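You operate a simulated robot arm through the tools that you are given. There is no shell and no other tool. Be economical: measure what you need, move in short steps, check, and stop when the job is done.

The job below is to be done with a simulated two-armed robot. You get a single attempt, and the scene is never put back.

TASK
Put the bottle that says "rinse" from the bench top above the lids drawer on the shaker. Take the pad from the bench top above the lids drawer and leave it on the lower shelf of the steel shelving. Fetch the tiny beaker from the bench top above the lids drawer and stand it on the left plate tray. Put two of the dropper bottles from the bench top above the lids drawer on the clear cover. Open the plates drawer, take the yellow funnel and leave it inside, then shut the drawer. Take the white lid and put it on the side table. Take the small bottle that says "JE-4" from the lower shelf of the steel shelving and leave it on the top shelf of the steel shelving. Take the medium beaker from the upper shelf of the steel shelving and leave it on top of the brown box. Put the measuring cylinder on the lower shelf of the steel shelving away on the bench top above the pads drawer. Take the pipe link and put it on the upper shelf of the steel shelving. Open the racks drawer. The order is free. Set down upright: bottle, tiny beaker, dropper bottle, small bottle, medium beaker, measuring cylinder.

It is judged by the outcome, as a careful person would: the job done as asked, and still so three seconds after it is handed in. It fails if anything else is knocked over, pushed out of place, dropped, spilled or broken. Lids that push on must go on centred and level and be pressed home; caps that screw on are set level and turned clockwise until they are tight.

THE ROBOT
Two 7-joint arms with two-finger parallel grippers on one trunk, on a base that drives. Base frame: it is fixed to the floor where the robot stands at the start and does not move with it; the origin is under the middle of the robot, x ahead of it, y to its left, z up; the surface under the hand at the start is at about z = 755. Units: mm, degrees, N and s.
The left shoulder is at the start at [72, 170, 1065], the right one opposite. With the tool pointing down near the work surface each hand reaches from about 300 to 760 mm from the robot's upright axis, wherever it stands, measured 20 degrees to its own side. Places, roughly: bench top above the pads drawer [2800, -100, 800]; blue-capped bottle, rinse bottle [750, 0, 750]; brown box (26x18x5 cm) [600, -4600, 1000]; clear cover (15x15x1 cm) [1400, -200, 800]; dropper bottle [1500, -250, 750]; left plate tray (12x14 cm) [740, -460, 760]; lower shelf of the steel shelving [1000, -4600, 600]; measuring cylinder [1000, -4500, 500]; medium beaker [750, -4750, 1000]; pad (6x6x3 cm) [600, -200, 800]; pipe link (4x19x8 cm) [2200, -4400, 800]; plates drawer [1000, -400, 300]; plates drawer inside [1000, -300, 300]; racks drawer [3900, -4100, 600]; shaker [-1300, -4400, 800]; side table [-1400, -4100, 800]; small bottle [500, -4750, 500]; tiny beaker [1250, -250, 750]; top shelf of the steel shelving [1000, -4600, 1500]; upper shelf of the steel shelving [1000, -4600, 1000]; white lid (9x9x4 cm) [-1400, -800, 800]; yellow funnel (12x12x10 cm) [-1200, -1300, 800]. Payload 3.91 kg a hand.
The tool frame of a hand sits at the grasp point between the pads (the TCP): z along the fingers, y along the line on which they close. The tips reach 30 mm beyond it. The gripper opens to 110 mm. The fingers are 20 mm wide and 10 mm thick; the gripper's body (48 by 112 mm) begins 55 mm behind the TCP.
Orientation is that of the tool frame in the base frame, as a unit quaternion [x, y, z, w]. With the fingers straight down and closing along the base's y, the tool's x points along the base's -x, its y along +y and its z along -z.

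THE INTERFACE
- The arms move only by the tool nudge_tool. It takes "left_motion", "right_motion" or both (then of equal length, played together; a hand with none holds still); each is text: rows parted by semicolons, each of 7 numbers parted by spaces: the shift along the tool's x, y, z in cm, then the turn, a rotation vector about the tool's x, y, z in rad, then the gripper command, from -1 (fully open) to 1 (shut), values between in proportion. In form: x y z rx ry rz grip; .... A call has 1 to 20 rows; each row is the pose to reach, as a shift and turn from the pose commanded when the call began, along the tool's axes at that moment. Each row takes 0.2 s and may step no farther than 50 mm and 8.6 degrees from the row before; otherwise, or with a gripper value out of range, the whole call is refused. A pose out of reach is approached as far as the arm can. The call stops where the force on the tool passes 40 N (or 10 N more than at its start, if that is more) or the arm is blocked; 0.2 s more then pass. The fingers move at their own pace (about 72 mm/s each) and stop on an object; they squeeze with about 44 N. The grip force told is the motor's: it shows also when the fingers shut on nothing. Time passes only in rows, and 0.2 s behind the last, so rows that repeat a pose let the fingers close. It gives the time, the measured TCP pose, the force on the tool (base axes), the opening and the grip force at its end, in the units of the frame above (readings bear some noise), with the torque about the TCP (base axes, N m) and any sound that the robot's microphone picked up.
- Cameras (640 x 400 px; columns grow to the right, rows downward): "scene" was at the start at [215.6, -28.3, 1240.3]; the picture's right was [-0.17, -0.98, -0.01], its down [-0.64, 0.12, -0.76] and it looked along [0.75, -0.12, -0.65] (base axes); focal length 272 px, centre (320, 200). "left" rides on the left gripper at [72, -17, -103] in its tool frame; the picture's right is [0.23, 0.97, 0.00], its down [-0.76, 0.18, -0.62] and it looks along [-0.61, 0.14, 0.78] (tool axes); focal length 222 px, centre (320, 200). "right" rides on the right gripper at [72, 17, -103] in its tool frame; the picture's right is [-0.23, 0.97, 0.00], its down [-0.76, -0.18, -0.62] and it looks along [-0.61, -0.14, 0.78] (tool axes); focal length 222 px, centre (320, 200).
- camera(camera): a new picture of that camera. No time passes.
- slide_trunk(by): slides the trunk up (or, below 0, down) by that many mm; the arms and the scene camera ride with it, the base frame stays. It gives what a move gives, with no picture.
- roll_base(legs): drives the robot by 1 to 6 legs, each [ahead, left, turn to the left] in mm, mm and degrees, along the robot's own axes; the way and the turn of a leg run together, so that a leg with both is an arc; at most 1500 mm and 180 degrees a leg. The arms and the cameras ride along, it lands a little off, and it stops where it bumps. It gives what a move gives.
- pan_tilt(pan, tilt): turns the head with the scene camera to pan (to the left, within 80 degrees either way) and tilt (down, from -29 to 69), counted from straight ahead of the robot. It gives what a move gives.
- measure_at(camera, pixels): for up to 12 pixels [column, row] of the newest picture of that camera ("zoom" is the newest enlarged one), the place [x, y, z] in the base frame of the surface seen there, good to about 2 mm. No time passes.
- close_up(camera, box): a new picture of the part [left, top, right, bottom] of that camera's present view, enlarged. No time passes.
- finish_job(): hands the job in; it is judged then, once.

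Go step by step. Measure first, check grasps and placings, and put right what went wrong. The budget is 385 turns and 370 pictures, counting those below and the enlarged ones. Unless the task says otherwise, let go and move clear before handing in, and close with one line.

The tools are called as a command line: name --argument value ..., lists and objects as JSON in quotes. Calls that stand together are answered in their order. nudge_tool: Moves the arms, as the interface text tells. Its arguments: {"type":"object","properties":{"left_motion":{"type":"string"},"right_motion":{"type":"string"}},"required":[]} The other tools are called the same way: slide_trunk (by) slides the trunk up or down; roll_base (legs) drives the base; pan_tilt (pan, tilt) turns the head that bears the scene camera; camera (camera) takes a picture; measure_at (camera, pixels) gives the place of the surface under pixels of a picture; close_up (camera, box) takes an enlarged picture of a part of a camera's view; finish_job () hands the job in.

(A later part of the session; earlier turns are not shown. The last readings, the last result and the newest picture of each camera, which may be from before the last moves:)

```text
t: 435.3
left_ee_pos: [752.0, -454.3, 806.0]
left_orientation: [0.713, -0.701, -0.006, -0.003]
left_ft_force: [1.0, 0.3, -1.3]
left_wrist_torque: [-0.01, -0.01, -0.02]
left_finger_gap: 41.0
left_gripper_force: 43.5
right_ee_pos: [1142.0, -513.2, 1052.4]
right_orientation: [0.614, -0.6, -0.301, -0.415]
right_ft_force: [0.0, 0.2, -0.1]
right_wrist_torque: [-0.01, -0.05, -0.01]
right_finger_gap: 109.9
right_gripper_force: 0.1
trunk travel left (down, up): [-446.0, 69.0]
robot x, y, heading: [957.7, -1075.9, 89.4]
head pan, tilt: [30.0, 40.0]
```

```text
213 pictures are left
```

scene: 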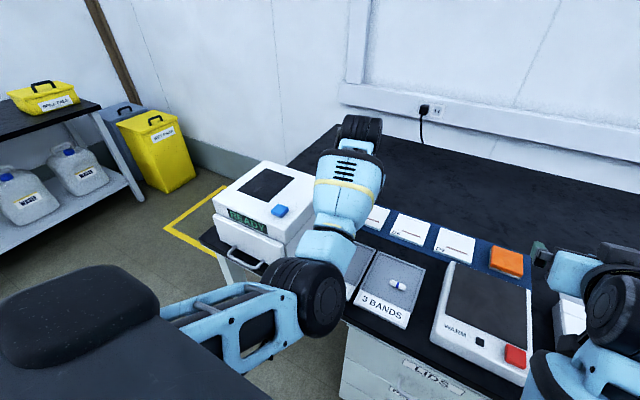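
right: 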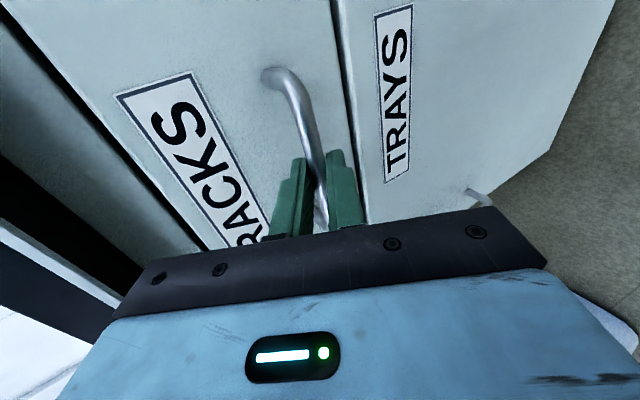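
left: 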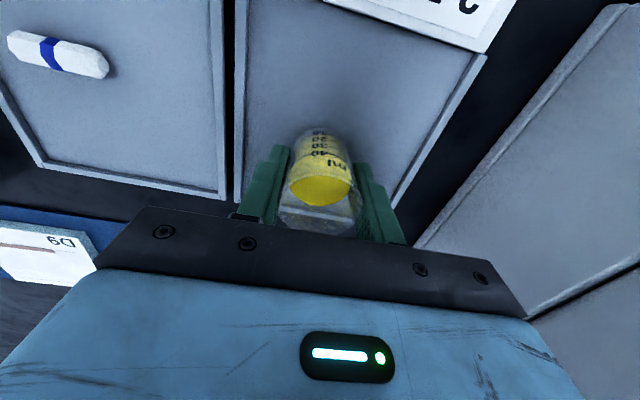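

nudge_tool --left_motion "0 0 0.15 0 0 0 1; 0 0 0.3 0 0 0 1; 0 0 0.4 0 0 0 1; 0 0 0.4 0 0 0 1"

```text
t: 436.3
left_ee_pos: [752.6, -455.3, 801.8]
left_orientation: [0.713, -0.702, -0.006, -0.003]
left_ft_force: [0.5, -0.1, -1.3]
left_wrist_torque: [0.02, 0.0, -0.01]
left_finger_gap: 41.1
left_gripper_force: 43.9
right_ee_pos: [1142.8, -513.2, 1052.0]
right_orientation: [0.614, -0.6, -0.302, -0.416]
right_ft_force: [0.1, -0.2, 0.7]
right_wrist_torque: [0.02, 0.02, 0.01]
right_finger_gap: 109.8
right_gripper_force: 0.1
trunk travel left (down, up): [-446.0, 69.0]
robot x, y, heading: [959.1, -1075.9, 89.4]
head pan, tilt: [30.0, 40.0]
```

nudge_tool --left_motion "0 0 0.15 0 0 0 1; 0 0 0.3 0 0 0 1; 0 0 0.3 0 0 0 1"

```text
t: 437.1
left_ee_pos: [753.9, -455.1, 800.6]
left_orientation: [0.712, -0.702, -0.007, -0.005]
left_ft_force: [1.1, -2.4, 17.5]
left_wrist_torque: [-0.26, -0.19, -0.02]
left_finger_gap: 40.9
left_gripper_force: 44.6
right_ee_pos: [1142.6, -514.1, 1052.7]
right_orientation: [0.613, -0.6, -0.303, -0.416]
right_ft_force: [0.1, -0.3, 0.9]
right_wrist_torque: [-0.01, -0.03, 0.0]
right_finger_gap: 109.9
right_gripper_force: 0.0
trunk travel left (down, up): [-446.0, 69.0]
robot x, y, heading: [960.0, -1077.5, 89.3]
head pan, tilt: [30.0, 40.0]
```

Contact. I'll open to about 65 mm and rise straight up.

nudge_tool --left_motion "0 0 -0.1 0 0 0 0.3; 0 0 -0.1 0 0 0 -0.1; 0 0 -0.1 0 0 0 -0.15; 0 0 -0.1 0 0 0 -0.15; 0 0 -3 0 0 0 -0.15; 0 0 -7 0 0 0 -0.15; 0 0 -11 0 0 0 -0.15; 0 0 -15 0 0 0 -0.15"

camera --camera "left"

```text
t: 438.9
left_ee_pos: [755.1, -456.3, 944.0]
left_orientation: [0.712, -0.702, -0.006, -0.003]
left_ft_force: [-0.3, -0.6, 0.0]
left_wrist_torque: [0.03, 0.02, 0.0]
left_finger_gap: 63.4
left_gripper_force: 0.0
right_ee_pos: [1143.5, -512.4, 1051.1]
right_orientation: [0.613, -0.6, -0.302, -0.415]
right_ft_force: [-0.5, -0.4, 0.2]
right_wrist_torque: [0.01, 0.01, 0.01]
right_finger_gap: 110.4
right_gripper_force: 0.1
trunk travel left (down, up): [-446.0, 69.0]
robot x, y, heading: [958.8, -1077.6, 89.3]
head pan, tilt: [30.0, 40.0]
```

```text
212 pictures are left
```

left: 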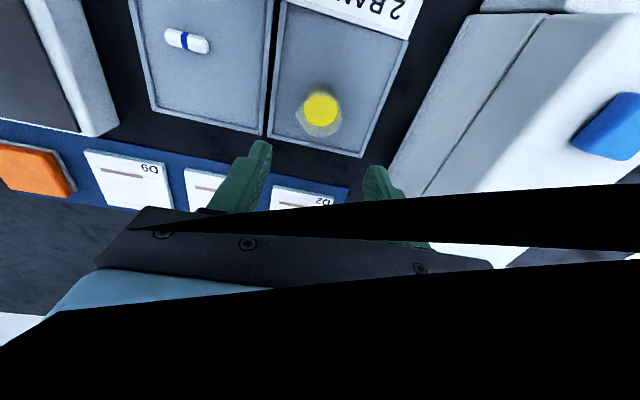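

The beaker stands in the left tray. Now the plates drawer: I'll back off and look at its front.

roll_base --legs '[[-330, 0, 0.6]]'

pan_tilt --pan 0 --tilt 50

close_up --camera "scene" --box '[160, 60, 560, 310]'

```text
t: 441.0
left_ee_pos: [743.2, -778.9, 943.9]
left_orientation: [0.717, -0.697, -0.005, -0.003]
left_ft_force: [-0.7, -0.6, -0.5]
left_wrist_torque: [0.02, 0.01, 0.0]
left_finger_gap: 63.4
left_gripper_force: 0.1
right_ee_pos: [1133.5, -831.2, 1052.5]
right_orientation: [0.618, -0.596, -0.305, -0.413]
right_ft_force: [-0.4, -0.2, 0.3]
right_wrist_torque: [-0.01, 0.0, 0.01]
right_finger_gap: 109.9
right_gripper_force: 0.0
trunk travel left (down, up): [-446.0, 69.0]
robot x, y, heading: [962.4, -1396.4, 90.4]
head pan, tilt: [30.0, 40.0]
```

```text
t: 442.0
left_ee_pos: [745.1, -779.8, 942.6]
left_orientation: [0.717, -0.697, -0.006, -0.003]
left_ft_force: [-0.3, 0.1, -0.8]
left_wrist_torque: [0.0, 0.0, -0.01]
left_finger_gap: 63.1
left_gripper_force: 0.0
right_ee_pos: [1134.4, -830.8, 1051.3]
right_orientation: [0.617, -0.596, -0.305, -0.414]
right_ft_force: [-0.8, 0.3, -0.4]
right_wrist_torque: [0.01, -0.01, 0.04]
right_finger_gap: 110.1
right_gripper_force: 0.0
trunk travel left (down, up): [-446.0, 69.0]
robot x, y, heading: [961.6, -1399.1, 90.1]
head pan, tilt: [0.0, 50.0]
```

```text
1.60 times, centred on (360, 185) of scene
```

zoom: 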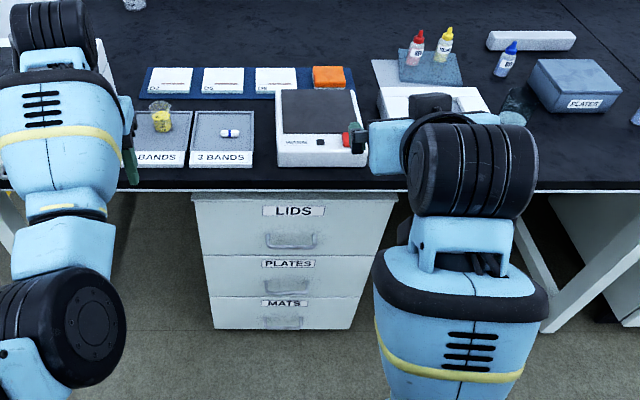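

measure_at --camera "zoom" --pixels '[[288, 293], [266, 285], [311, 285], [288, 295], [288, 264], [215, 275], [360, 275], [288, 245], [288, 328], [288, 318], [300, 293]]'

close_up --camera "scene" --box '[285, 210, 400, 270]'

```text
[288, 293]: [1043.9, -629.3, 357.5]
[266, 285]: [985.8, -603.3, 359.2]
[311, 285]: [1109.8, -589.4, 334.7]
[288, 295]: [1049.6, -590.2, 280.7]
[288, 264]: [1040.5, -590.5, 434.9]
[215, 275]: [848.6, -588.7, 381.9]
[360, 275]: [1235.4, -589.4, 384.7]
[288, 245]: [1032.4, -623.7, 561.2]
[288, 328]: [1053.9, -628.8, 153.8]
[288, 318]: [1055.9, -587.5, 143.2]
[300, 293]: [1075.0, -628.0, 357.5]
```

```text
5.57 times, centred on (342, 240) of scene
```

zoom: 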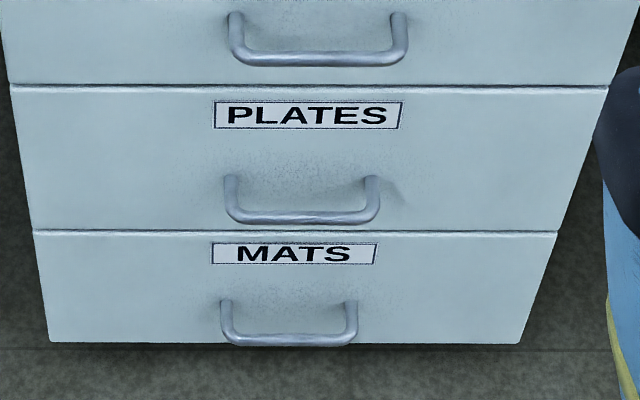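

The plates handle is at (1045,-625,357). I'll draw the left hand in and roll the right hand 90° for the handle.

nudge_tool --left_motion "0.8 0 -0.4 0 -0.087 0 0; 1.6 0 -0.8 0 -0.174 0 0; 2.4 0 -1.2 0 -0.261 0 0; 3.2 0 -1.6 0 -0.348 0 0; 4 0 -2 0 -0.435 0 0; 4.8 0 -2.4 0 -0.522 0 0; 5.6 0 -2.8 0 -0.61 0 0; 6.4 0 -3.2 0 -0.697 0 0; 7.2 0 -3.6 0 -0.784 0 0; 8 0 -4 0 -0.871 0 0; 8.8 0 -4.4 0 -0.958 0 0; 9.6 0 -4.8 0 -1.045 0 0" --right_motion "0 0 0 -0.009 -0.006 -0.122 0; 0 0 0 -0.018 -0.012 -0.244 0; 0 0 0 -0.027 -0.019 -0.366 0; 0 0 0 -0.037 -0.025 -0.489 0; 0 0 0 -0.046 -0.031 -0.611 0; 0 0 0 -0.055 -0.037 -0.733 0; 0 0 0 -0.064 -0.044 -0.855 0; 0 0 0 -0.073 -0.05 -0.977 0; 0 0 0 -0.082 -0.056 -1.1 0; 0 0 0 -0.092 -0.062 -1.222 0; 0 0 0 -0.1 -0.069 -1.344 0; 0 0 0 -0.11 -0.075 -1.466 0"

slide_trunk --by -220

slide_trunk --by -220

camera --camera "scene"

```text
t: 444.6
left_ee_pos: [736.8, -869.2, 1003.9]
left_orientation: [0.612, -0.598, -0.382, -0.35]
left_ft_force: [-0.3, -0.7, 0.0]
left_wrist_torque: [0.02, -0.02, 0.02]
left_finger_gap: 55.1
left_gripper_force: 0.0
right_ee_pos: [1133.3, -832.0, 1051.0]
right_orientation: [0.866, 0.001, 0.0, -0.499]
right_ft_force: [-0.6, 0.0, 0.2]
right_wrist_torque: [-0.04, 0.02, 0.01]
right_finger_gap: 55.1
right_gripper_force: 0.2
trunk travel left (down, up): [-446.0, 69.0]
robot x, y, heading: [961.8, -1396.6, 90.0]
head pan, tilt: [0.0, 50.0]
```

```text
t: 446.9
left_ee_pos: [747.4, -877.5, 770.8]
left_orientation: [0.618, -0.603, -0.363, -0.351]
left_ft_force: [0.7, -0.9, -0.1]
left_wrist_torque: [0.0, 0.0, 0.01]
left_finger_gap: 54.9
left_gripper_force: 0.1
right_ee_pos: [1133.0, -830.8, 831.3]
right_orientation: [0.867, 0.0, -0.002, -0.499]
right_ft_force: [-1.0, 0.3, 0.1]
right_wrist_torque: [0.03, 0.02, 0.01]
right_finger_gap: 55.3
right_gripper_force: 0.0
trunk travel left (down, up): [-226.0, 289.0]
robot x, y, heading: [960.2, -1396.9, 90.0]
head pan, tilt: [0.0, 50.0]
```

```text
t: 449.2
left_ee_pos: [733.9, -858.3, 523.7]
left_orientation: [-0.621, 0.626, 0.358, 0.308]
left_ft_force: [0.8, 0.7, -0.7]
left_wrist_torque: [0.01, 0.0, -0.01]
left_finger_gap: 55.2
left_gripper_force: 0.0
right_ee_pos: [1134.4, -831.7, 611.1]
right_orientation: [0.866, 0.002, -0.001, -0.5]
right_ft_force: [0.1, -0.1, -1.1]
right_wrist_torque: [-0.01, 0.03, -0.02]
right_finger_gap: 55.2
right_gripper_force: 0.0
trunk travel left (down, up): [-6.0, 509.0]
robot x, y, heading: [960.4, -1395.0, 90.4]
head pan, tilt: [0.0, 50.0]
```

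```text
209 pictures are left
```

scene: 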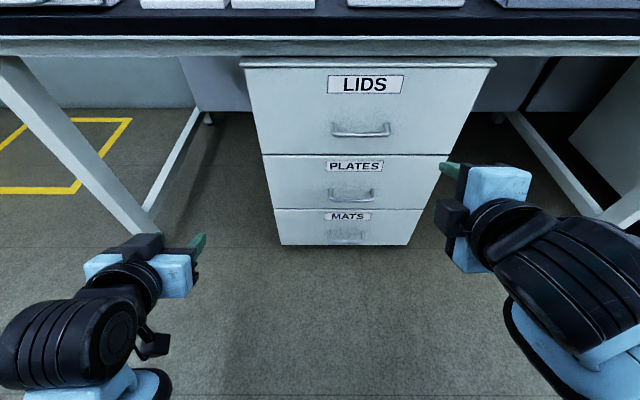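

measure_at --camera "scene" --pixels '[[352, 198], [335, 198], [368, 198], [352, 200], [352, 166]]'

```text
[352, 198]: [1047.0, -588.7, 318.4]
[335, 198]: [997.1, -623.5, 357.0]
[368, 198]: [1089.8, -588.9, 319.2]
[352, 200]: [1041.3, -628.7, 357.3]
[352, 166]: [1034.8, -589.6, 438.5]
```

Handle bar centre is (1043,-625,359). I'll move the base 100 mm closer and bring the right hand to the pre-grasp.

roll_base --legs '[[100, 0, -0.4]]'

nudge_tool --right_motion "-1.82 3.4 2.1 0 0 0 0; -3.64 6.8 4.2 0 0 0 0; -5.5 10.2 6.4 0 0 0 0; -7.3 13.6 8.5 0 0 0 0; -9.1 16.9 10.7 0 0 0 0"

camera --camera "right"

```text
t: 450.4
left_ee_pos: [739.5, -757.8, 524.0]
left_orientation: [-0.618, 0.629, 0.356, 0.309]
left_ft_force: [0.1, 0.7, 0.7]
left_wrist_torque: [0.01, -0.01, 0.0]
left_finger_gap: 55.1
left_gripper_force: 0.1
right_ee_pos: [1139.2, -735.4, 610.4]
right_orientation: [0.867, -0.003, 0.002, -0.499]
right_ft_force: [-0.5, 0.1, 0.1]
right_wrist_torque: [0.0, 0.01, -0.01]
right_finger_gap: 55.1
right_gripper_force: 0.2
trunk travel left (down, up): [-6.0, 509.0]
robot x, y, heading: [959.0, -1300.2, 89.5]
head pan, tilt: [0.0, 50.0]
```

```text
t: 451.6
left_ee_pos: [738.9, -758.2, 523.5]
left_orientation: [-0.618, 0.629, 0.357, 0.31]
left_ft_force: [0.0, -0.1, 0.5]
left_wrist_torque: [0.0, 0.0, 0.05]
left_finger_gap: 54.8
left_gripper_force: 0.0
right_ee_pos: [1049.3, -726.3, 412.1]
right_orientation: [0.866, -0.003, 0.002, -0.499]
right_ft_force: [0.2, -0.2, 0.7]
right_wrist_torque: [0.01, -0.02, 0.01]
right_finger_gap: 55.3
right_gripper_force: 0.1
trunk travel left (down, up): [-6.0, 509.0]
robot x, y, heading: [958.9, -1299.8, 89.5]
head pan, tilt: [0.0, 50.0]
```

```text
208 pictures are left
```

right: 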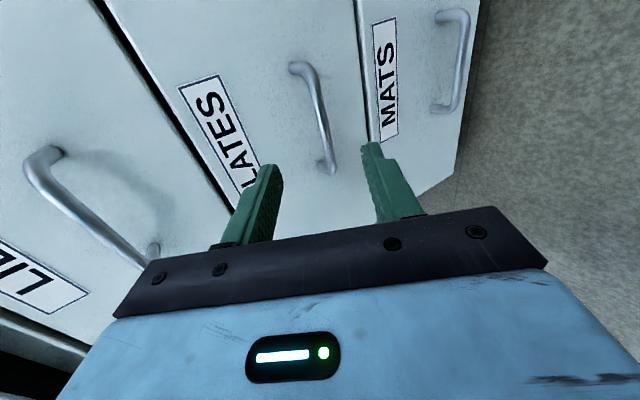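

Aligned. Advancing and closing on the handle.

nudge_tool --right_motion "0 0 4 0 0 0 0; 0 0 8 0 0 0 0; 0 0 10.2 0 0 0 0; 0 0 10.2 0 0 0 1; 0 0 10.2 0 0 0 1; 0 0 10.2 0 0 0 1; 0 0 10.2 0 0 0 1"

camera --camera "right"

```text
t: 453.2
left_ee_pos: [738.8, -757.4, 523.1]
left_orientation: [-0.618, 0.628, 0.357, 0.31]
left_ft_force: [0.0, 0.0, -0.5]
left_wrist_torque: [0.04, -0.03, -0.01]
left_finger_gap: 55.1
left_gripper_force: 0.1
right_ee_pos: [1050.5, -640.0, 359.0]
right_orientation: [0.867, -0.003, 0.001, -0.498]
right_ft_force: [0.4, -6.1, -8.8]
right_wrist_torque: [-0.13, -0.18, 0.13]
right_finger_gap: 10.6
right_gripper_force: 45.4
trunk travel left (down, up): [-6.0, 509.0]
robot x, y, heading: [959.9, -1294.6, 89.6]
head pan, tilt: [0.0, 50.0]
```

```text
207 pictures are left
```

right: 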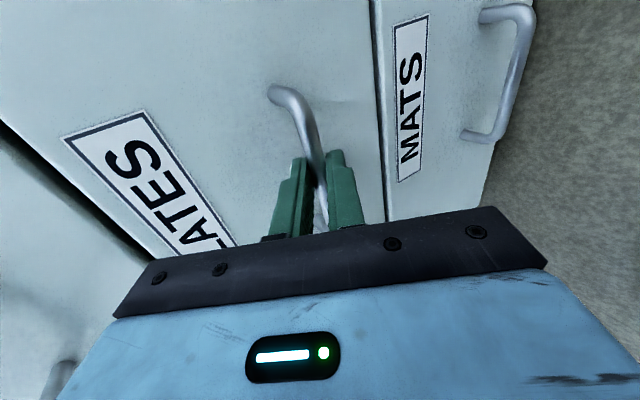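

Gripped (10.6). I'll pull by backing the base 330 mm.

roll_base --legs '[[-330, 0, 0]]'

camera --camera "scene"

```text
t: 455.4
left_ee_pos: [738.0, -1085.1, 522.8]
left_orientation: [-0.618, 0.629, 0.356, 0.309]
left_ft_force: [-0.1, 0.0, -0.1]
left_wrist_torque: [-0.04, -0.05, 0.0]
left_finger_gap: 54.9
left_gripper_force: 0.1
right_ee_pos: [1049.5, -966.4, 359.9]
right_orientation: [0.868, -0.005, 0.004, -0.497]
right_ft_force: [8.9, 1.7, -16.2]
right_wrist_torque: [-0.2, -0.24, -0.02]
right_finger_gap: 10.7
right_gripper_force: 44.8
trunk travel left (down, up): [-6.0, 509.0]
robot x, y, heading: [955.8, -1623.9, 89.6]
head pan, tilt: [0.0, 50.0]
```

```text
206 pictures are left
```

scene: 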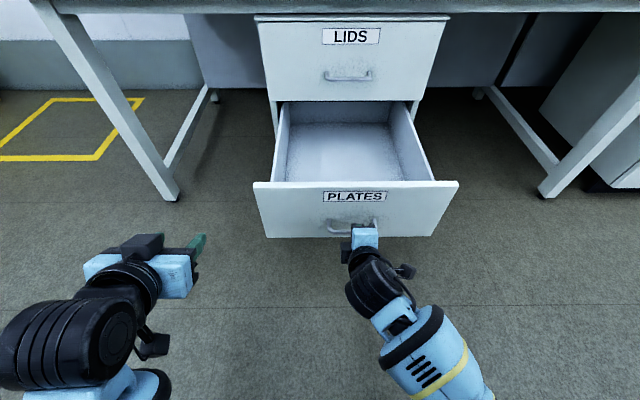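

The drawer is open and empty. I'll release, back off and measure its inside.

measure_at --camera "scene" --pixels '[[350, 155], [300, 178], [400, 178], [350, 187], [280, 187], [435, 187], [345, 125], [285, 150], [415, 150], [270, 190]]'

nudge_tool --right_motion "0 0 0 0 0 0 0; 0 0 0 0 0 0 0; 0 0 0 0 0 0 0; 0 0 -4 0 0 0 0; 0 0 -8 0 0 0 0; 0 0 -12 0 0 0 0; 0 -3.5 -15 0 0 0 0; 0 -7 -17 0 0 0 0"

```text
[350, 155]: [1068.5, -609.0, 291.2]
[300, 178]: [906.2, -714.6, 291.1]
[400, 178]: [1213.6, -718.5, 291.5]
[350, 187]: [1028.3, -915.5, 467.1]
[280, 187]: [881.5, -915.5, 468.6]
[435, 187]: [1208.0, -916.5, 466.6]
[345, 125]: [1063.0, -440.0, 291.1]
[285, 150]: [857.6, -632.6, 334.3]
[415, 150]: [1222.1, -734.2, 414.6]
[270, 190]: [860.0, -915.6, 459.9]
```

```text
t: 457.1
left_ee_pos: [736.4, -1085.6, 525.5]
left_orientation: [-0.617, 0.629, 0.356, 0.31]
left_ft_force: [1.2, -0.4, -0.9]
left_wrist_torque: [0.01, -0.04, -0.04]
left_finger_gap: 55.1
left_gripper_force: 0.0
right_ee_pos: [1047.6, -1080.9, 506.5]
right_orientation: [0.867, -0.005, 0.005, -0.498]
right_ft_force: [-0.1, 0.9, -0.8]
right_wrist_torque: [0.01, -0.03, -0.03]
right_finger_gap: 54.7
right_gripper_force: 0.1
trunk travel left (down, up): [-6.0, 509.0]
robot x, y, heading: [957.8, -1628.0, 89.4]
head pan, tilt: [0.0, 50.0]
```

Inside floor is z 291, x 860–1225, opening y -900..-610. Now I'll raise the trunk, back away and turn to look for the funnel and lid.

slide_trunk --by 320

roll_base --legs '[[-250, 0, 0], [0, 0, 90]]'

pan_tilt --pan 0 --tilt 15

camera --camera "scene"

```text
t: 460.3
left_ee_pos: [737.7, -1084.8, 843.0]
left_orientation: [-0.618, 0.629, 0.357, 0.309]
left_ft_force: [0.4, 0.2, -0.3]
left_wrist_torque: [-0.01, 0.0, -0.02]
left_finger_gap: 55.1
left_gripper_force: 0.1
right_ee_pos: [1046.9, -1077.8, 826.5]
right_orientation: [0.866, -0.004, 0.004, -0.499]
right_ft_force: [0.5, 0.4, -0.3]
right_wrist_torque: [0.0, 0.0, 0.01]
right_finger_gap: 55.1
right_gripper_force: 0.0
trunk travel left (down, up): [-326.0, 189.0]
robot x, y, heading: [956.2, -1627.2, 89.3]
head pan, tilt: [0.0, 50.0]
```

```text
t: 466.0
left_ee_pos: [411.6, -2096.6, 843.3]
left_orientation: [0.881, -0.012, -0.471, 0.031]
left_ft_force: [-0.2, -0.5, -0.4]
left_wrist_torque: [-0.02, -0.01, 0.0]
left_finger_gap: 55.0
left_gripper_force: 0.0
right_ee_pos: [406.7, -1786.8, 826.2]
right_orientation: [0.618, 0.608, -0.349, -0.356]
right_ft_force: [0.1, -0.4, 0.0]
right_wrist_torque: [0.02, -0.01, 0.0]
right_finger_gap: 55.1
right_gripper_force: 0.1
trunk travel left (down, up): [-326.0, 189.0]
robot x, y, heading: [954.0, -1881.0, 179.3]
head pan, tilt: [0.0, 50.0]
```

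```text
t: 467.0
left_ee_pos: [411.4, -2097.3, 844.3]
left_orientation: [0.881, -0.011, -0.472, 0.032]
left_ft_force: [-0.2, -0.2, 0.1]
left_wrist_torque: [-0.02, 0.0, 0.02]
left_finger_gap: 54.9
left_gripper_force: 0.1
right_ee_pos: [407.2, -1787.0, 828.4]
right_orientation: [0.618, 0.608, -0.349, -0.356]
right_ft_force: [0.1, 0.3, 0.3]
right_wrist_torque: [0.0, 0.02, -0.03]
right_finger_gap: 54.9
right_gripper_force: 0.1
trunk travel left (down, up): [-326.0, 189.0]
robot x, y, heading: [953.0, -1879.5, 179.3]
head pan, tilt: [0.0, 15.0]
```

```text
205 pictures are left
```

scene: 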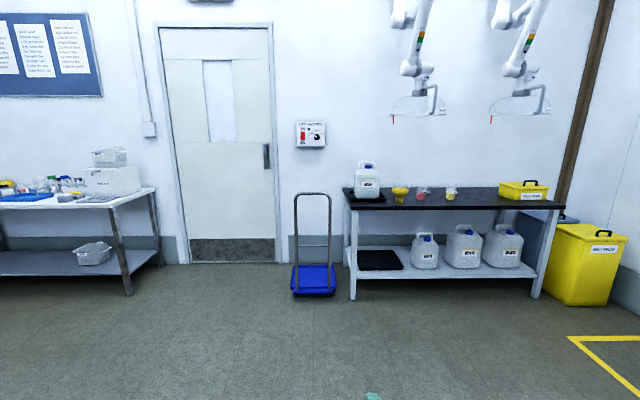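

The yellow funnel is at (400,193) on the black table. I'll zoom in and measure.

close_up --camera "scene" --box '[335, 140, 575, 300]'

measure_at --camera "scene" --pixels '[[400, 193], [420, 196], [450, 196], [480, 195], [350, 205], [560, 205], [313, 295], [585, 300], [367, 180], [525, 190]]'

```text
2.50 times, centred on (455, 220) of scene
```

zoom: 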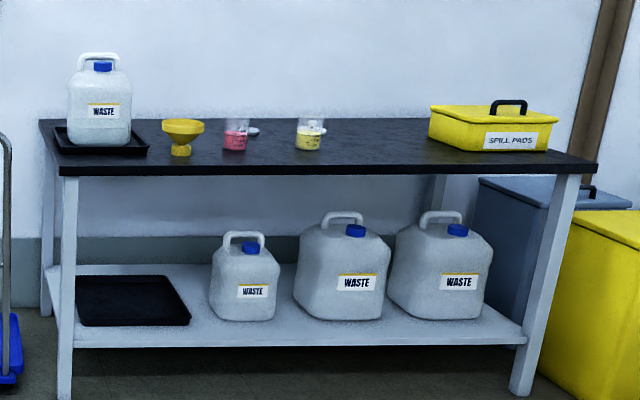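

```text
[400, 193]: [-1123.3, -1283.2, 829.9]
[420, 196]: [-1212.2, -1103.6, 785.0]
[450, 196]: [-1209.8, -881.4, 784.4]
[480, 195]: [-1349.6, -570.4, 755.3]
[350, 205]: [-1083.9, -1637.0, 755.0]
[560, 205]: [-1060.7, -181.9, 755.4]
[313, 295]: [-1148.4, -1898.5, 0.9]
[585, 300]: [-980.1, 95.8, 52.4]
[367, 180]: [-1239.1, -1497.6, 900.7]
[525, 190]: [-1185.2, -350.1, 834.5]
```

I'll drive towards the table for a closer look.

roll_base --legs '[[700, 0, 0.7], [560, -800, 0]]'

pan_tilt --pan -5 --tilt 30

camera --camera "scene"

```text
t: 477.8
left_ee_pos: [-830.1, -1301.8, 844.1]
left_orientation: [0.881, -0.003, -0.471, 0.036]
left_ft_force: [0.2, 0.3, -0.3]
left_wrist_torque: [-0.01, -0.01, 0.01]
left_finger_gap: 55.2
left_gripper_force: 0.0
right_ee_pos: [-839.9, -992.2, 827.2]
right_orientation: [0.613, 0.613, -0.353, -0.353]
right_ft_force: [-0.1, -0.4, -0.6]
right_wrist_torque: [0.0, 0.0, -0.05]
right_finger_gap: 54.8
right_gripper_force: 0.1
trunk travel left (down, up): [-326.0, 189.0]
robot x, y, heading: [-292.1, -1073.9, -179.8]
head pan, tilt: [0.0, 15.0]
```

```text
t: 478.6
left_ee_pos: [-831.0, -1300.8, 843.0]
left_orientation: [0.882, -0.003, -0.47, 0.035]
left_ft_force: [-0.1, -0.7, 0.7]
left_wrist_torque: [0.01, 0.0, -0.02]
left_finger_gap: 54.9
left_gripper_force: 0.2
right_ee_pos: [-840.8, -991.0, 826.2]
right_orientation: [0.613, 0.613, -0.352, -0.354]
right_ft_force: [0.1, -0.1, -0.8]
right_wrist_torque: [-0.01, -0.03, -0.03]
right_finger_gap: 55.0
right_gripper_force: 0.1
trunk travel left (down, up): [-326.0, 189.0]
robot x, y, heading: [-292.0, -1074.7, -179.8]
head pan, tilt: [-5.0, 30.0]
```

```text
203 pictures are left
```

scene: 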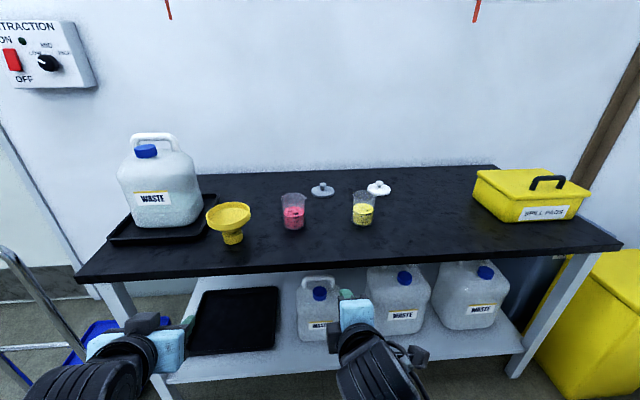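

close_up --camera "scene" --box '[190, 160, 420, 270]'

measure_at --camera "zoom" --pixels '[[523, 78], [525, 65], [497, 80], [550, 82], [484, 150], [484, 115], [365, 85], [290, 150], [110, 140], [115, 210], [65, 150], [160, 140]]'

```text
2.78 times, centred on (305, 215) of scene
```

zoom: 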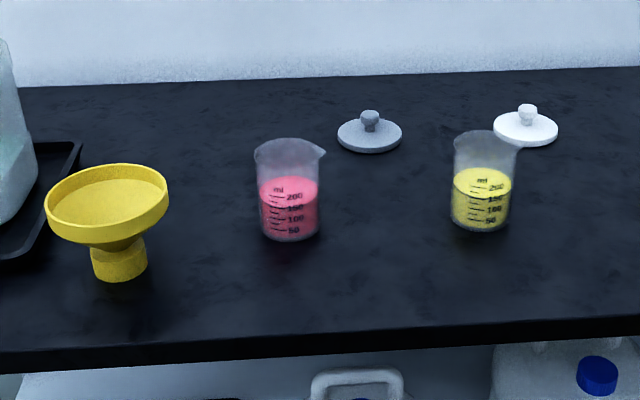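

```text
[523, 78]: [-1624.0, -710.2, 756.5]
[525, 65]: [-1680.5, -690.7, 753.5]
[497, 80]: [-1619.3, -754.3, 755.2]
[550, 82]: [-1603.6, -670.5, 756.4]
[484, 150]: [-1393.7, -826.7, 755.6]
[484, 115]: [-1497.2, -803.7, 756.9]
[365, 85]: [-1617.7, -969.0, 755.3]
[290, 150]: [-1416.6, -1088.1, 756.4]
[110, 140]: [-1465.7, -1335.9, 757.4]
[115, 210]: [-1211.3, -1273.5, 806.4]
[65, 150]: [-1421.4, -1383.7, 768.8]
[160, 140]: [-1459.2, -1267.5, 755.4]
```

measure_at --camera "zoom" --pixels '[[527, 112], [525, 128], [497, 127], [556, 127], [525, 143], [525, 122], [483, 210], [455, 190], [118, 270], [105, 205], [50, 205], [165, 200]]'

```text
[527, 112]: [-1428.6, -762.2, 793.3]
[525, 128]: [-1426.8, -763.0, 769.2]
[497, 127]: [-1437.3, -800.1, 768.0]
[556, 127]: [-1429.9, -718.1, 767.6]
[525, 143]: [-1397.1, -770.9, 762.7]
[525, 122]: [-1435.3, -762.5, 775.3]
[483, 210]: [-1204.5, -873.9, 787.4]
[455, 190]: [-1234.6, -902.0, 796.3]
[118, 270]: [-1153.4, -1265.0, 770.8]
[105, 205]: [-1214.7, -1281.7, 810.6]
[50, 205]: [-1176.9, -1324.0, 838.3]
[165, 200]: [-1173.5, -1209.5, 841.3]
```

White lid: knob at (-1435,-762), knob top z 795, plate z 768. I'll use the left hand for it: raise the trunk and drive so the left hand lines up.

slide_trunk --by 120

roll_base --legs '[[0, -540, 0], [400, 0, 0]]'

camera --camera "left"

camera --camera "scene"

```text
t: 480.1
left_ee_pos: [-829.3, -1301.9, 964.2]
left_orientation: [0.882, -0.003, -0.47, 0.036]
left_ft_force: [-0.5, 0.7, -0.3]
left_wrist_torque: [0.0, -0.05, -0.03]
left_finger_gap: 55.2
left_gripper_force: 0.1
right_ee_pos: [-839.1, -990.7, 946.0]
right_orientation: [0.613, 0.614, -0.351, -0.352]
right_ft_force: [-0.2, 1.1, 0.3]
right_wrist_torque: [-0.02, 0.04, -0.02]
right_finger_gap: 55.2
right_gripper_force: 0.0
trunk travel left (down, up): [-446.0, 69.0]
robot x, y, heading: [-292.9, -1076.1, -180.0]
head pan, tilt: [-5.0, 30.0]
```

```text
t: 487.5
left_ee_pos: [-1241.5, -763.6, 963.0]
left_orientation: [0.882, -0.001, -0.47, 0.037]
left_ft_force: [-0.3, 0.5, 0.3]
left_wrist_torque: [0.0, 0.01, 0.02]
left_finger_gap: 55.1
left_gripper_force: 0.0
right_ee_pos: [-1253.3, -452.4, 946.7]
right_orientation: [0.611, 0.615, -0.354, -0.351]
right_ft_force: [0.2, -0.1, -1.1]
right_wrist_torque: [0.02, 0.01, 0.03]
right_finger_gap: 54.9
right_gripper_force: 0.1
trunk travel left (down, up): [-446.0, 69.0]
robot x, y, heading: [-704.1, -539.6, -179.5]
head pan, tilt: [-5.0, 30.0]
```

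```text
201 pictures are left
```

left: 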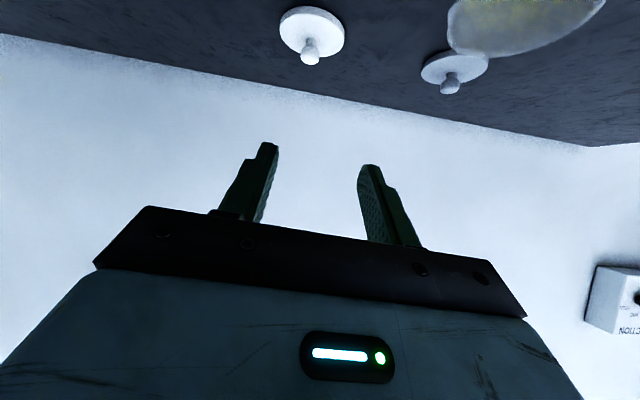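

```text
200 pictures are left
```

scene: 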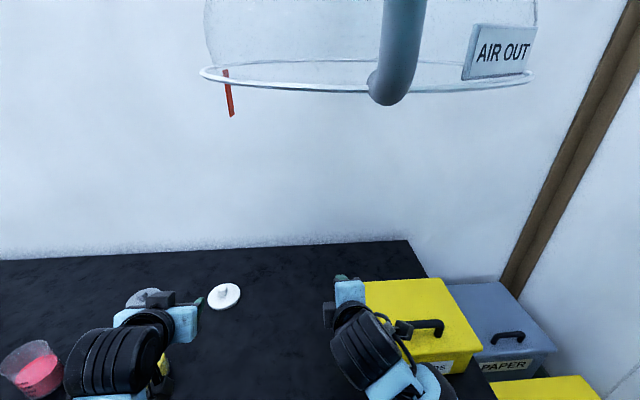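

measure_at --camera "left" --pixels '[[311, 45], [311, 55], [285, 40], [340, 35], [312, 12], [312, 62]]'

measure_at --camera "scene" --pixels '[[224, 288], [224, 297], [210, 298], [238, 297], [225, 306], [20, 370], [360, 330], [405, 290]]'

```text
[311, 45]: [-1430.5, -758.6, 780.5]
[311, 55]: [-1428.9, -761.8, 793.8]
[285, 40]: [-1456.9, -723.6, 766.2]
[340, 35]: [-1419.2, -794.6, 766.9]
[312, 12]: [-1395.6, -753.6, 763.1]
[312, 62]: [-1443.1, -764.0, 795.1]
```

```text
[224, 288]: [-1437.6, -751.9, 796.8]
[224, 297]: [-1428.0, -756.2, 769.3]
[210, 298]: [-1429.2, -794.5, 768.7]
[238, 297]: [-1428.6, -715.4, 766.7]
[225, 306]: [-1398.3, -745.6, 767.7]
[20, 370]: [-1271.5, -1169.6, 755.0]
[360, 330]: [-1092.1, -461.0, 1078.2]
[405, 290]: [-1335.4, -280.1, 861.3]
```

Lid axis (-1438,-758). I'll correct the small roll and move to a pre-grasp, then check.

nudge_tool --left_motion "1.1 -0.8 3 0 0 -0.03 0; 2.3 -1.6 6.5 0 0 -0.06 0; 3.4 -2.36 10 0 0 -0.08 0; 3.4 -2.36 14 0 0 -0.08 0; 3.4 -2.36 17 0 0 -0.08 0"

camera --camera "left"

```text
t: 488.7
left_ee_pos: [-1365.8, -753.2, 840.2]
left_orientation: [0.881, 0.035, -0.472, 0.019]
left_ft_force: [1.3, 0.3, 0.0]
left_wrist_torque: [-0.01, -0.03, -0.03]
left_finger_gap: 54.9
left_gripper_force: 0.1
right_ee_pos: [-1253.3, -452.4, 946.4]
right_orientation: [0.61, 0.616, -0.353, -0.352]
right_ft_force: [-0.6, -0.8, 0.5]
right_wrist_torque: [-0.04, 0.0, -0.02]
right_finger_gap: 55.0
right_gripper_force: 0.1
trunk travel left (down, up): [-446.0, 69.0]
robot x, y, heading: [-706.3, -532.8, -179.7]
head pan, tilt: [-5.0, 30.0]
```

```text
199 pictures are left
```

left: 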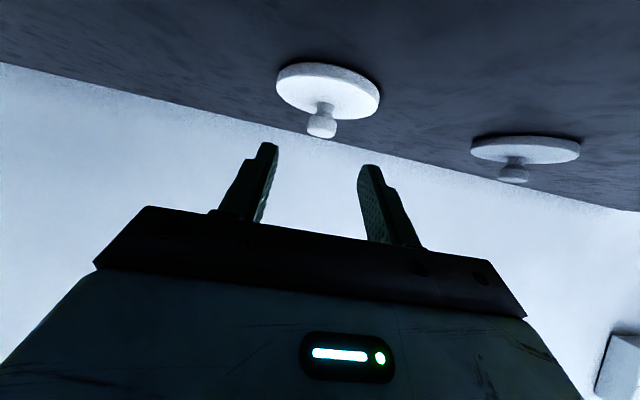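

nudge_tool --left_motion "0.1 0.4 3.5 0 0 0 0; 0.15 0.4 7.2 0 0 0 0; 0.15 0.4 7.2 0 0 0 1; 0.15 0.4 7.2 0 0 0 1; 0.15 0.4 7.2 0 0 0 1; -0.7 0.4 6.7 0 0 0 1; -4 0.4 4.5 0 0 0 1; -7.5 0.4 2.2 0 0 0 1"

camera --camera "left"

```text
t: 490.5
left_ee_pos: [-1425.4, -761.7, 893.4]
left_orientation: [0.881, 0.035, -0.471, 0.019]
left_ft_force: [0.1, 0.2, -0.9]
left_wrist_torque: [0.02, 0.0, -0.01]
left_finger_gap: 24.4
left_gripper_force: 44.0
right_ee_pos: [-1253.1, -452.4, 947.9]
right_orientation: [0.611, 0.615, -0.353, -0.352]
right_ft_force: [0.3, 0.6, 0.5]
right_wrist_torque: [-0.01, -0.01, 0.01]
right_finger_gap: 54.9
right_gripper_force: 0.1
trunk travel left (down, up): [-446.0, 69.0]
robot x, y, heading: [-703.8, -538.4, -179.5]
head pan, tilt: [-5.0, 30.0]
```

```text
198 pictures are left
```

left: 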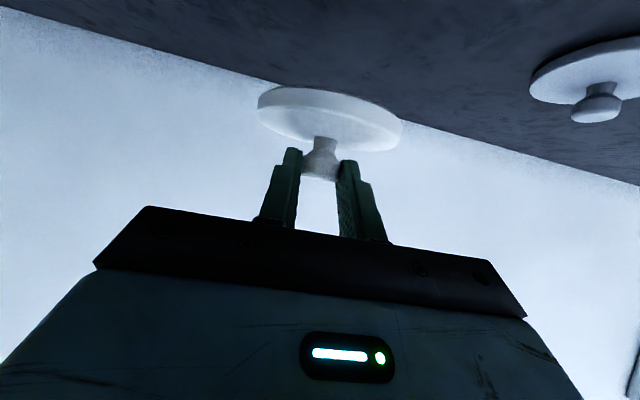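

The lid is held by its knob. I'll deliver it now: back away and drive along to the side table.

nudge_tool --left_motion "0 0 -4 0 0 0 1; 0 0 -8 0 0 0 1; 0 0 -12 0 0 0 1"

roll_base --legs '[[-450, 0, -0.4], [0, 1450, 0], [0, 1450, 0], [0, 650, 0]]'

pan_tilt --pan 0 --tilt 35

camera --camera "scene"

```text
t: 491.3
left_ee_pos: [-1323.2, -754.4, 956.2]
left_orientation: [0.881, 0.035, -0.472, 0.018]
left_ft_force: [-0.9, 0.1, -0.4]
left_wrist_torque: [-0.01, -0.02, -0.01]
left_finger_gap: 24.3
left_gripper_force: 44.2
right_ee_pos: [-1252.4, -453.0, 948.1]
right_orientation: [0.611, 0.615, -0.354, -0.352]
right_ft_force: [-0.6, -0.7, 0.0]
right_wrist_torque: [-0.01, 0.01, 0.0]
right_finger_gap: 54.9
right_gripper_force: 0.0
trunk travel left (down, up): [-446.0, 69.0]
robot x, y, heading: [-705.1, -537.4, -179.5]
head pan, tilt: [-5.0, 30.0]
```

```text
t: 524.9
left_ee_pos: [-791.2, -4341.5, 957.4]
left_orientation: [0.88, 0.046, -0.472, 0.024]
left_ft_force: [-0.4, 1.0, -1.0]
left_wrist_torque: [-0.02, -0.03, -0.03]
left_finger_gap: 23.4
left_gripper_force: 44.4
right_ee_pos: [-727.5, -4036.7, 946.5]
right_orientation: [0.603, 0.623, -0.357, -0.347]
right_ft_force: [0.2, 0.0, -0.6]
right_wrist_torque: [-0.02, 0.02, 0.04]
right_finger_gap: 55.1
right_gripper_force: 0.0
trunk travel left (down, up): [-446.0, 69.0]
robot x, y, heading: [-173.8, -4105.6, -177.9]
head pan, tilt: [-5.0, 30.0]
```

```text
t: 525.6
left_ee_pos: [-789.3, -4341.4, 955.1]
left_orientation: [0.881, 0.045, -0.471, 0.023]
left_ft_force: [-0.1, 0.4, 0.6]
left_wrist_torque: [-0.01, -0.01, 0.0]
left_finger_gap: 23.2
left_gripper_force: 44.1
right_ee_pos: [-728.0, -4037.3, 946.9]
right_orientation: [0.603, 0.623, -0.357, -0.348]
right_ft_force: [0.2, -0.1, -0.3]
right_wrist_torque: [-0.01, -0.01, 0.01]
right_finger_gap: 55.2
right_gripper_force: 0.0
trunk travel left (down, up): [-446.0, 69.0]
robot x, y, heading: [-177.9, -4104.6, -178.2]
head pan, tilt: [0.0, 35.0]
```

```text
197 pictures are left
```

scene: 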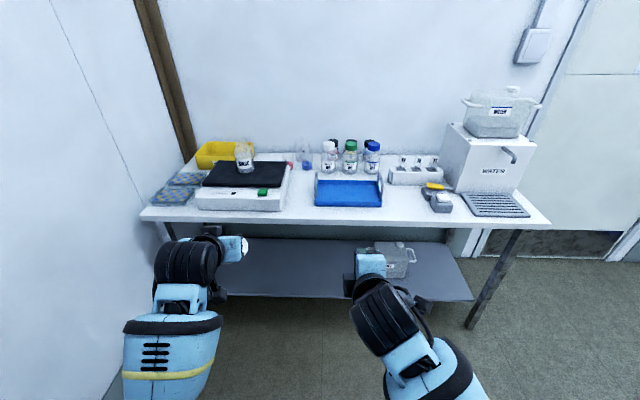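

measure_at --camera "scene" --pixels '[[288, 207], [316, 205], [300, 212], [300, 195], [382, 203], [428, 208], [405, 210], [405, 195], [420, 225], [440, 220], [390, 222]]'

close_up --camera "scene" --box '[270, 130, 550, 260]'

```text
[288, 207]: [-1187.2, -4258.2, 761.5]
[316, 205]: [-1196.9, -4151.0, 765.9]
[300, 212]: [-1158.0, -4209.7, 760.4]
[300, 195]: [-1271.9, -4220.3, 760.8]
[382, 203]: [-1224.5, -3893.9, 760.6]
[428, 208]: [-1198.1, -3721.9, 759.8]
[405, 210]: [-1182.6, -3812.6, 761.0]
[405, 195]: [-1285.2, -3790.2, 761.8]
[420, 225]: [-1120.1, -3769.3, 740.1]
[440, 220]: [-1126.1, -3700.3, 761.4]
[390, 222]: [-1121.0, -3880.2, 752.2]
```

```text
2.29 times, centred on (410, 195) of scene
```

zoom: 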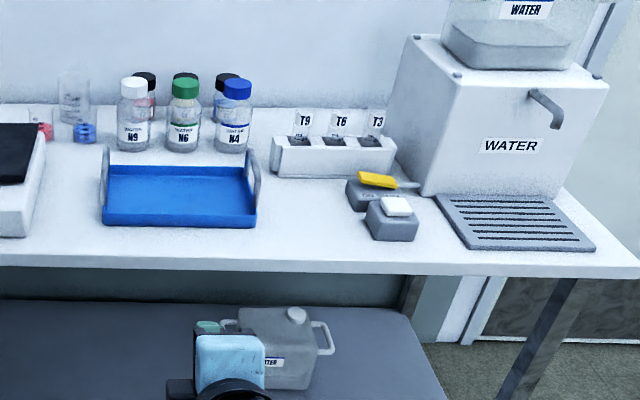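

Free spot about 150 mm wide near (-1190,-3815). I'll bring the lid over it.

roll_base --legs '[[0, 0, -1.8], [0, -535, 0], [395, 0, 0]]'

camera --camera "scene"

```text
t: 533.2
left_ee_pos: [-1193.4, -3781.6, 954.9]
left_orientation: [0.881, 0.031, -0.472, 0.016]
left_ft_force: [-0.5, -0.3, -1.2]
left_wrist_torque: [-0.03, -0.02, 0.01]
left_finger_gap: 23.4
left_gripper_force: 44.0
right_ee_pos: [-1121.0, -3479.8, 946.6]
right_orientation: [0.613, 0.613, -0.352, -0.354]
right_ft_force: [0.1, 0.3, -0.4]
right_wrist_torque: [-0.05, -0.01, 0.02]
right_finger_gap: 55.1
right_gripper_force: 0.0
trunk travel left (down, up): [-446.0, 69.0]
robot x, y, heading: [-573.8, -3564.9, -179.9]
head pan, tilt: [0.0, 35.0]
```

```text
195 pictures are left
```

scene: 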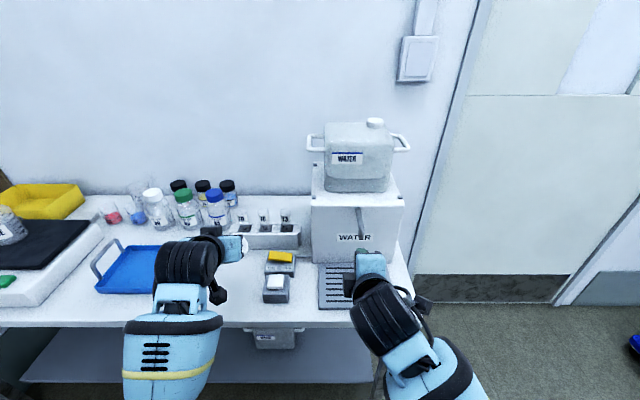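

I'll shift 33 mm left and lower to just above the table.

nudge_tool --left_motion "1.5 1.6 0.6 0 0 0 1; 3.8 3.2 1.4 0 0 0 1; 7.2 3.3 3.6 0 0 0 1; 10.6 3.3 5.8 0 0 0 1; 12.9 3.3 7.15 0 0 0 1; 12.9 3.3 7.15 0 0 0 1"

camera --camera "left"

close_up --camera "scene" --box '[80, 180, 340, 340]'

```text
t: 534.6
left_ee_pos: [-1176.9, -3813.1, 805.6]
left_orientation: [0.881, 0.032, -0.472, 0.017]
left_ft_force: [0.8, -0.1, -1.0]
left_wrist_torque: [-0.02, -0.04, 0.01]
left_finger_gap: 23.4
left_gripper_force: 44.1
right_ee_pos: [-1119.3, -3479.9, 948.0]
right_orientation: [0.613, 0.613, -0.352, -0.353]
right_ft_force: [0.0, 0.6, -0.4]
right_wrist_torque: [0.02, 0.01, 0.01]
right_finger_gap: 55.1
right_gripper_force: 0.0
trunk travel left (down, up): [-446.0, 69.0]
robot x, y, heading: [-574.3, -3564.5, -180.0]
head pan, tilt: [0.0, 35.0]
```

```text
194 pictures are left
```

left: 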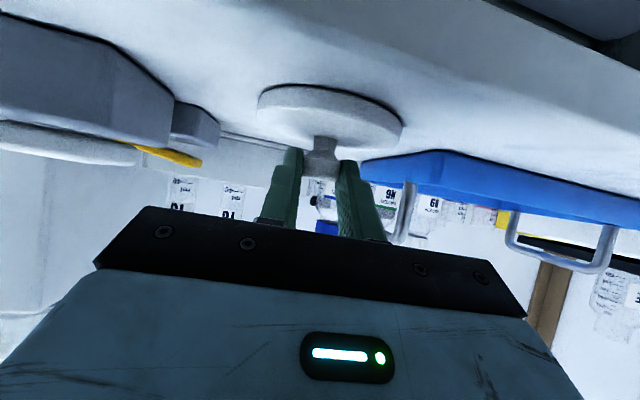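

```text
2.46 times, centred on (210, 260) of scene
```

zoom: 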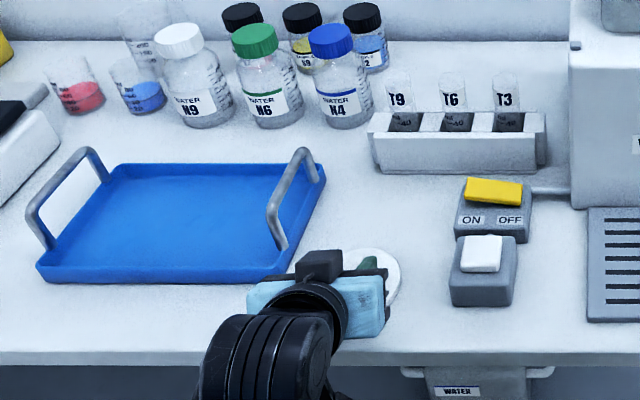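

nudge_tool --left_motion "0.15 0 0.1 0 0 0 1; 0.3 0 0.2 0 0 0 1; 0.42 0 0.28 0 0 0 1; 0.42 0 0.28 0 0 0 1"

```text
t: 535.6
left_ee_pos: [-1178.0, -3812.1, 805.0]
left_orientation: [0.88, 0.032, -0.474, 0.016]
left_ft_force: [1.8, -0.3, 11.8]
left_wrist_torque: [-0.04, -0.37, -0.03]
left_finger_gap: 23.5
left_gripper_force: 44.4
right_ee_pos: [-1119.6, -3477.7, 947.6]
right_orientation: [0.612, 0.613, -0.353, -0.354]
right_ft_force: [0.4, -0.2, 0.0]
right_wrist_torque: [-0.01, 0.0, 0.0]
right_finger_gap: 55.1
right_gripper_force: 0.1
trunk travel left (down, up): [-446.0, 69.0]
robot x, y, heading: [-570.2, -3564.6, -179.9]
head pan, tilt: [0.0, 35.0]
```

Contact. I'll open to about 55 mm and go back and up.

nudge_tool --left_motion "0 0 0 0 0 0 0.3; 0 0 0 0 0 0 0; 0 0 0 0 0 0 0; -0.5 0 -3.5 0 0 0 0; -0.5 0 -8 0 0 0 0; -0.5 0 -12 0 0 0 0; -2 0 -15 0 0 0 0"

close_up --camera "scene" --box '[80, 180, 340, 340]'

```text
t: 537.2
left_ee_pos: [-1064.3, -3802.5, 903.8]
left_orientation: [0.882, 0.031, -0.471, 0.016]
left_ft_force: [-0.8, -0.3, -0.1]
left_wrist_torque: [-0.06, 0.03, -0.01]
left_finger_gap: 55.0
left_gripper_force: 0.1
right_ee_pos: [-1120.7, -3479.2, 945.8]
right_orientation: [0.613, 0.613, -0.352, -0.353]
right_ft_force: [-0.9, -0.1, -0.6]
right_wrist_torque: [-0.01, -0.02, -0.01]
right_finger_gap: 55.1
right_gripper_force: 0.1
trunk travel left (down, up): [-446.0, 69.0]
robot x, y, heading: [-572.7, -3564.5, -180.0]
head pan, tilt: [0.0, 35.0]
```

```text
2.46 times, centred on (210, 260) of scene
```

zoom: 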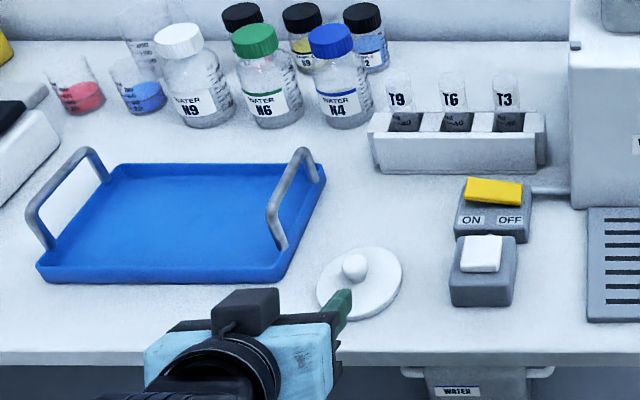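

The lid rests on the side table. Now back to the funnel: I'll drive there and turn the left hand vertical.

roll_base --legs '[[-350, 0, 0], [0, -1290, 0], [0, -1280, 0]]'

nudge_tool --left_motion "-0.9 0 -0.8 0 0.122 0 0; -1.8 0 -1.6 0 0.245 0 0; -2.7 0 -2.4 0 0.367 0 0; -3.6 0 -3.2 0 0.49 0 0; -4.5 0 -4 0 0.612 0 0; -5.4 0 -4.8 0 0.735 0 0; -6.3 0 -5.6 0 0.857 0 0; -7.2 0 -6.4 0 0.98 0 0"

pan_tilt --pan 10 --tilt 35

camera --camera "scene"

```text
t: 561.5
left_ee_pos: [-716.9, -1246.6, 903.4]
left_orientation: [0.881, 0.027, -0.472, 0.014]
left_ft_force: [0.1, -0.5, 0.8]
left_wrist_torque: [0.02, -0.02, 0.02]
left_finger_gap: 54.8
left_gripper_force: 0.1
right_ee_pos: [-766.2, -922.1, 948.4]
right_orientation: [0.616, 0.609, -0.35, -0.355]
right_ft_force: [0.9, -0.3, 0.2]
right_wrist_torque: [0.02, -0.01, 0.03]
right_finger_gap: 54.9
right_gripper_force: 0.1
trunk travel left (down, up): [-446.0, 69.0]
robot x, y, heading: [-219.7, -1012.7, 179.7]
head pan, tilt: [0.0, 35.0]
```

```text
t: 563.3
left_ee_pos: [-779.3, -1304.1, 933.4]
left_orientation: [0.999, 0.042, 0.002, 0.013]
left_ft_force: [0.2, -0.1, -0.9]
left_wrist_torque: [-0.02, 0.02, -0.01]
left_finger_gap: 55.0
left_gripper_force: 0.0
left hand out of reach, approached as far as the arm can: row 5, 6, 7, 8
right_ee_pos: [-766.5, -923.3, 946.6]
right_orientation: [0.615, 0.61, -0.35, -0.355]
right_ft_force: [-0.2, 0.4, -0.6]
right_wrist_torque: [0.05, 0.02, 0.0]
right_finger_gap: 55.0
right_gripper_force: 0.0
trunk travel left (down, up): [-446.0, 69.0]
robot x, y, heading: [-218.4, -1011.8, 179.3]
head pan, tilt: [0.0, 35.0]
```

```text
t: 564.1
left_ee_pos: [-780.5, -1305.3, 936.1]
left_orientation: [0.999, 0.043, -0.002, 0.01]
left_ft_force: [-0.4, 0.3, -0.6]
left_wrist_torque: [0.03, 0.0, 0.02]
left_finger_gap: 54.6
left_gripper_force: 0.1
right_ee_pos: [-766.6, -922.5, 946.7]
right_orientation: [0.616, 0.61, -0.351, -0.354]
right_ft_force: [0.5, 0.0, 0.6]
right_wrist_torque: [0.02, -0.04, -0.02]
right_finger_gap: 54.9
right_gripper_force: 0.1
trunk travel left (down, up): [-446.0, 69.0]
robot x, y, heading: [-218.7, -1010.2, 179.5]
head pan, tilt: [10.0, 35.0]
```

```text
191 pictures are left
```

scene: 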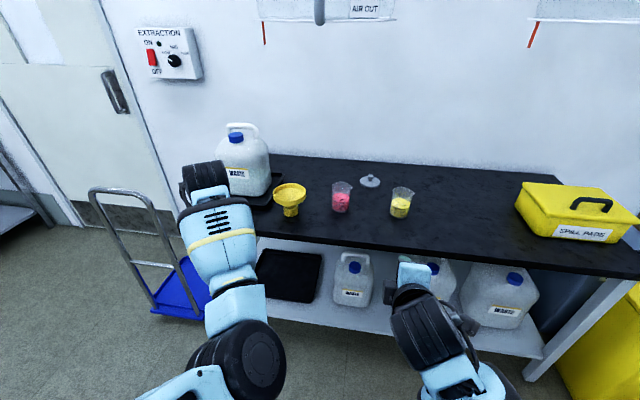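

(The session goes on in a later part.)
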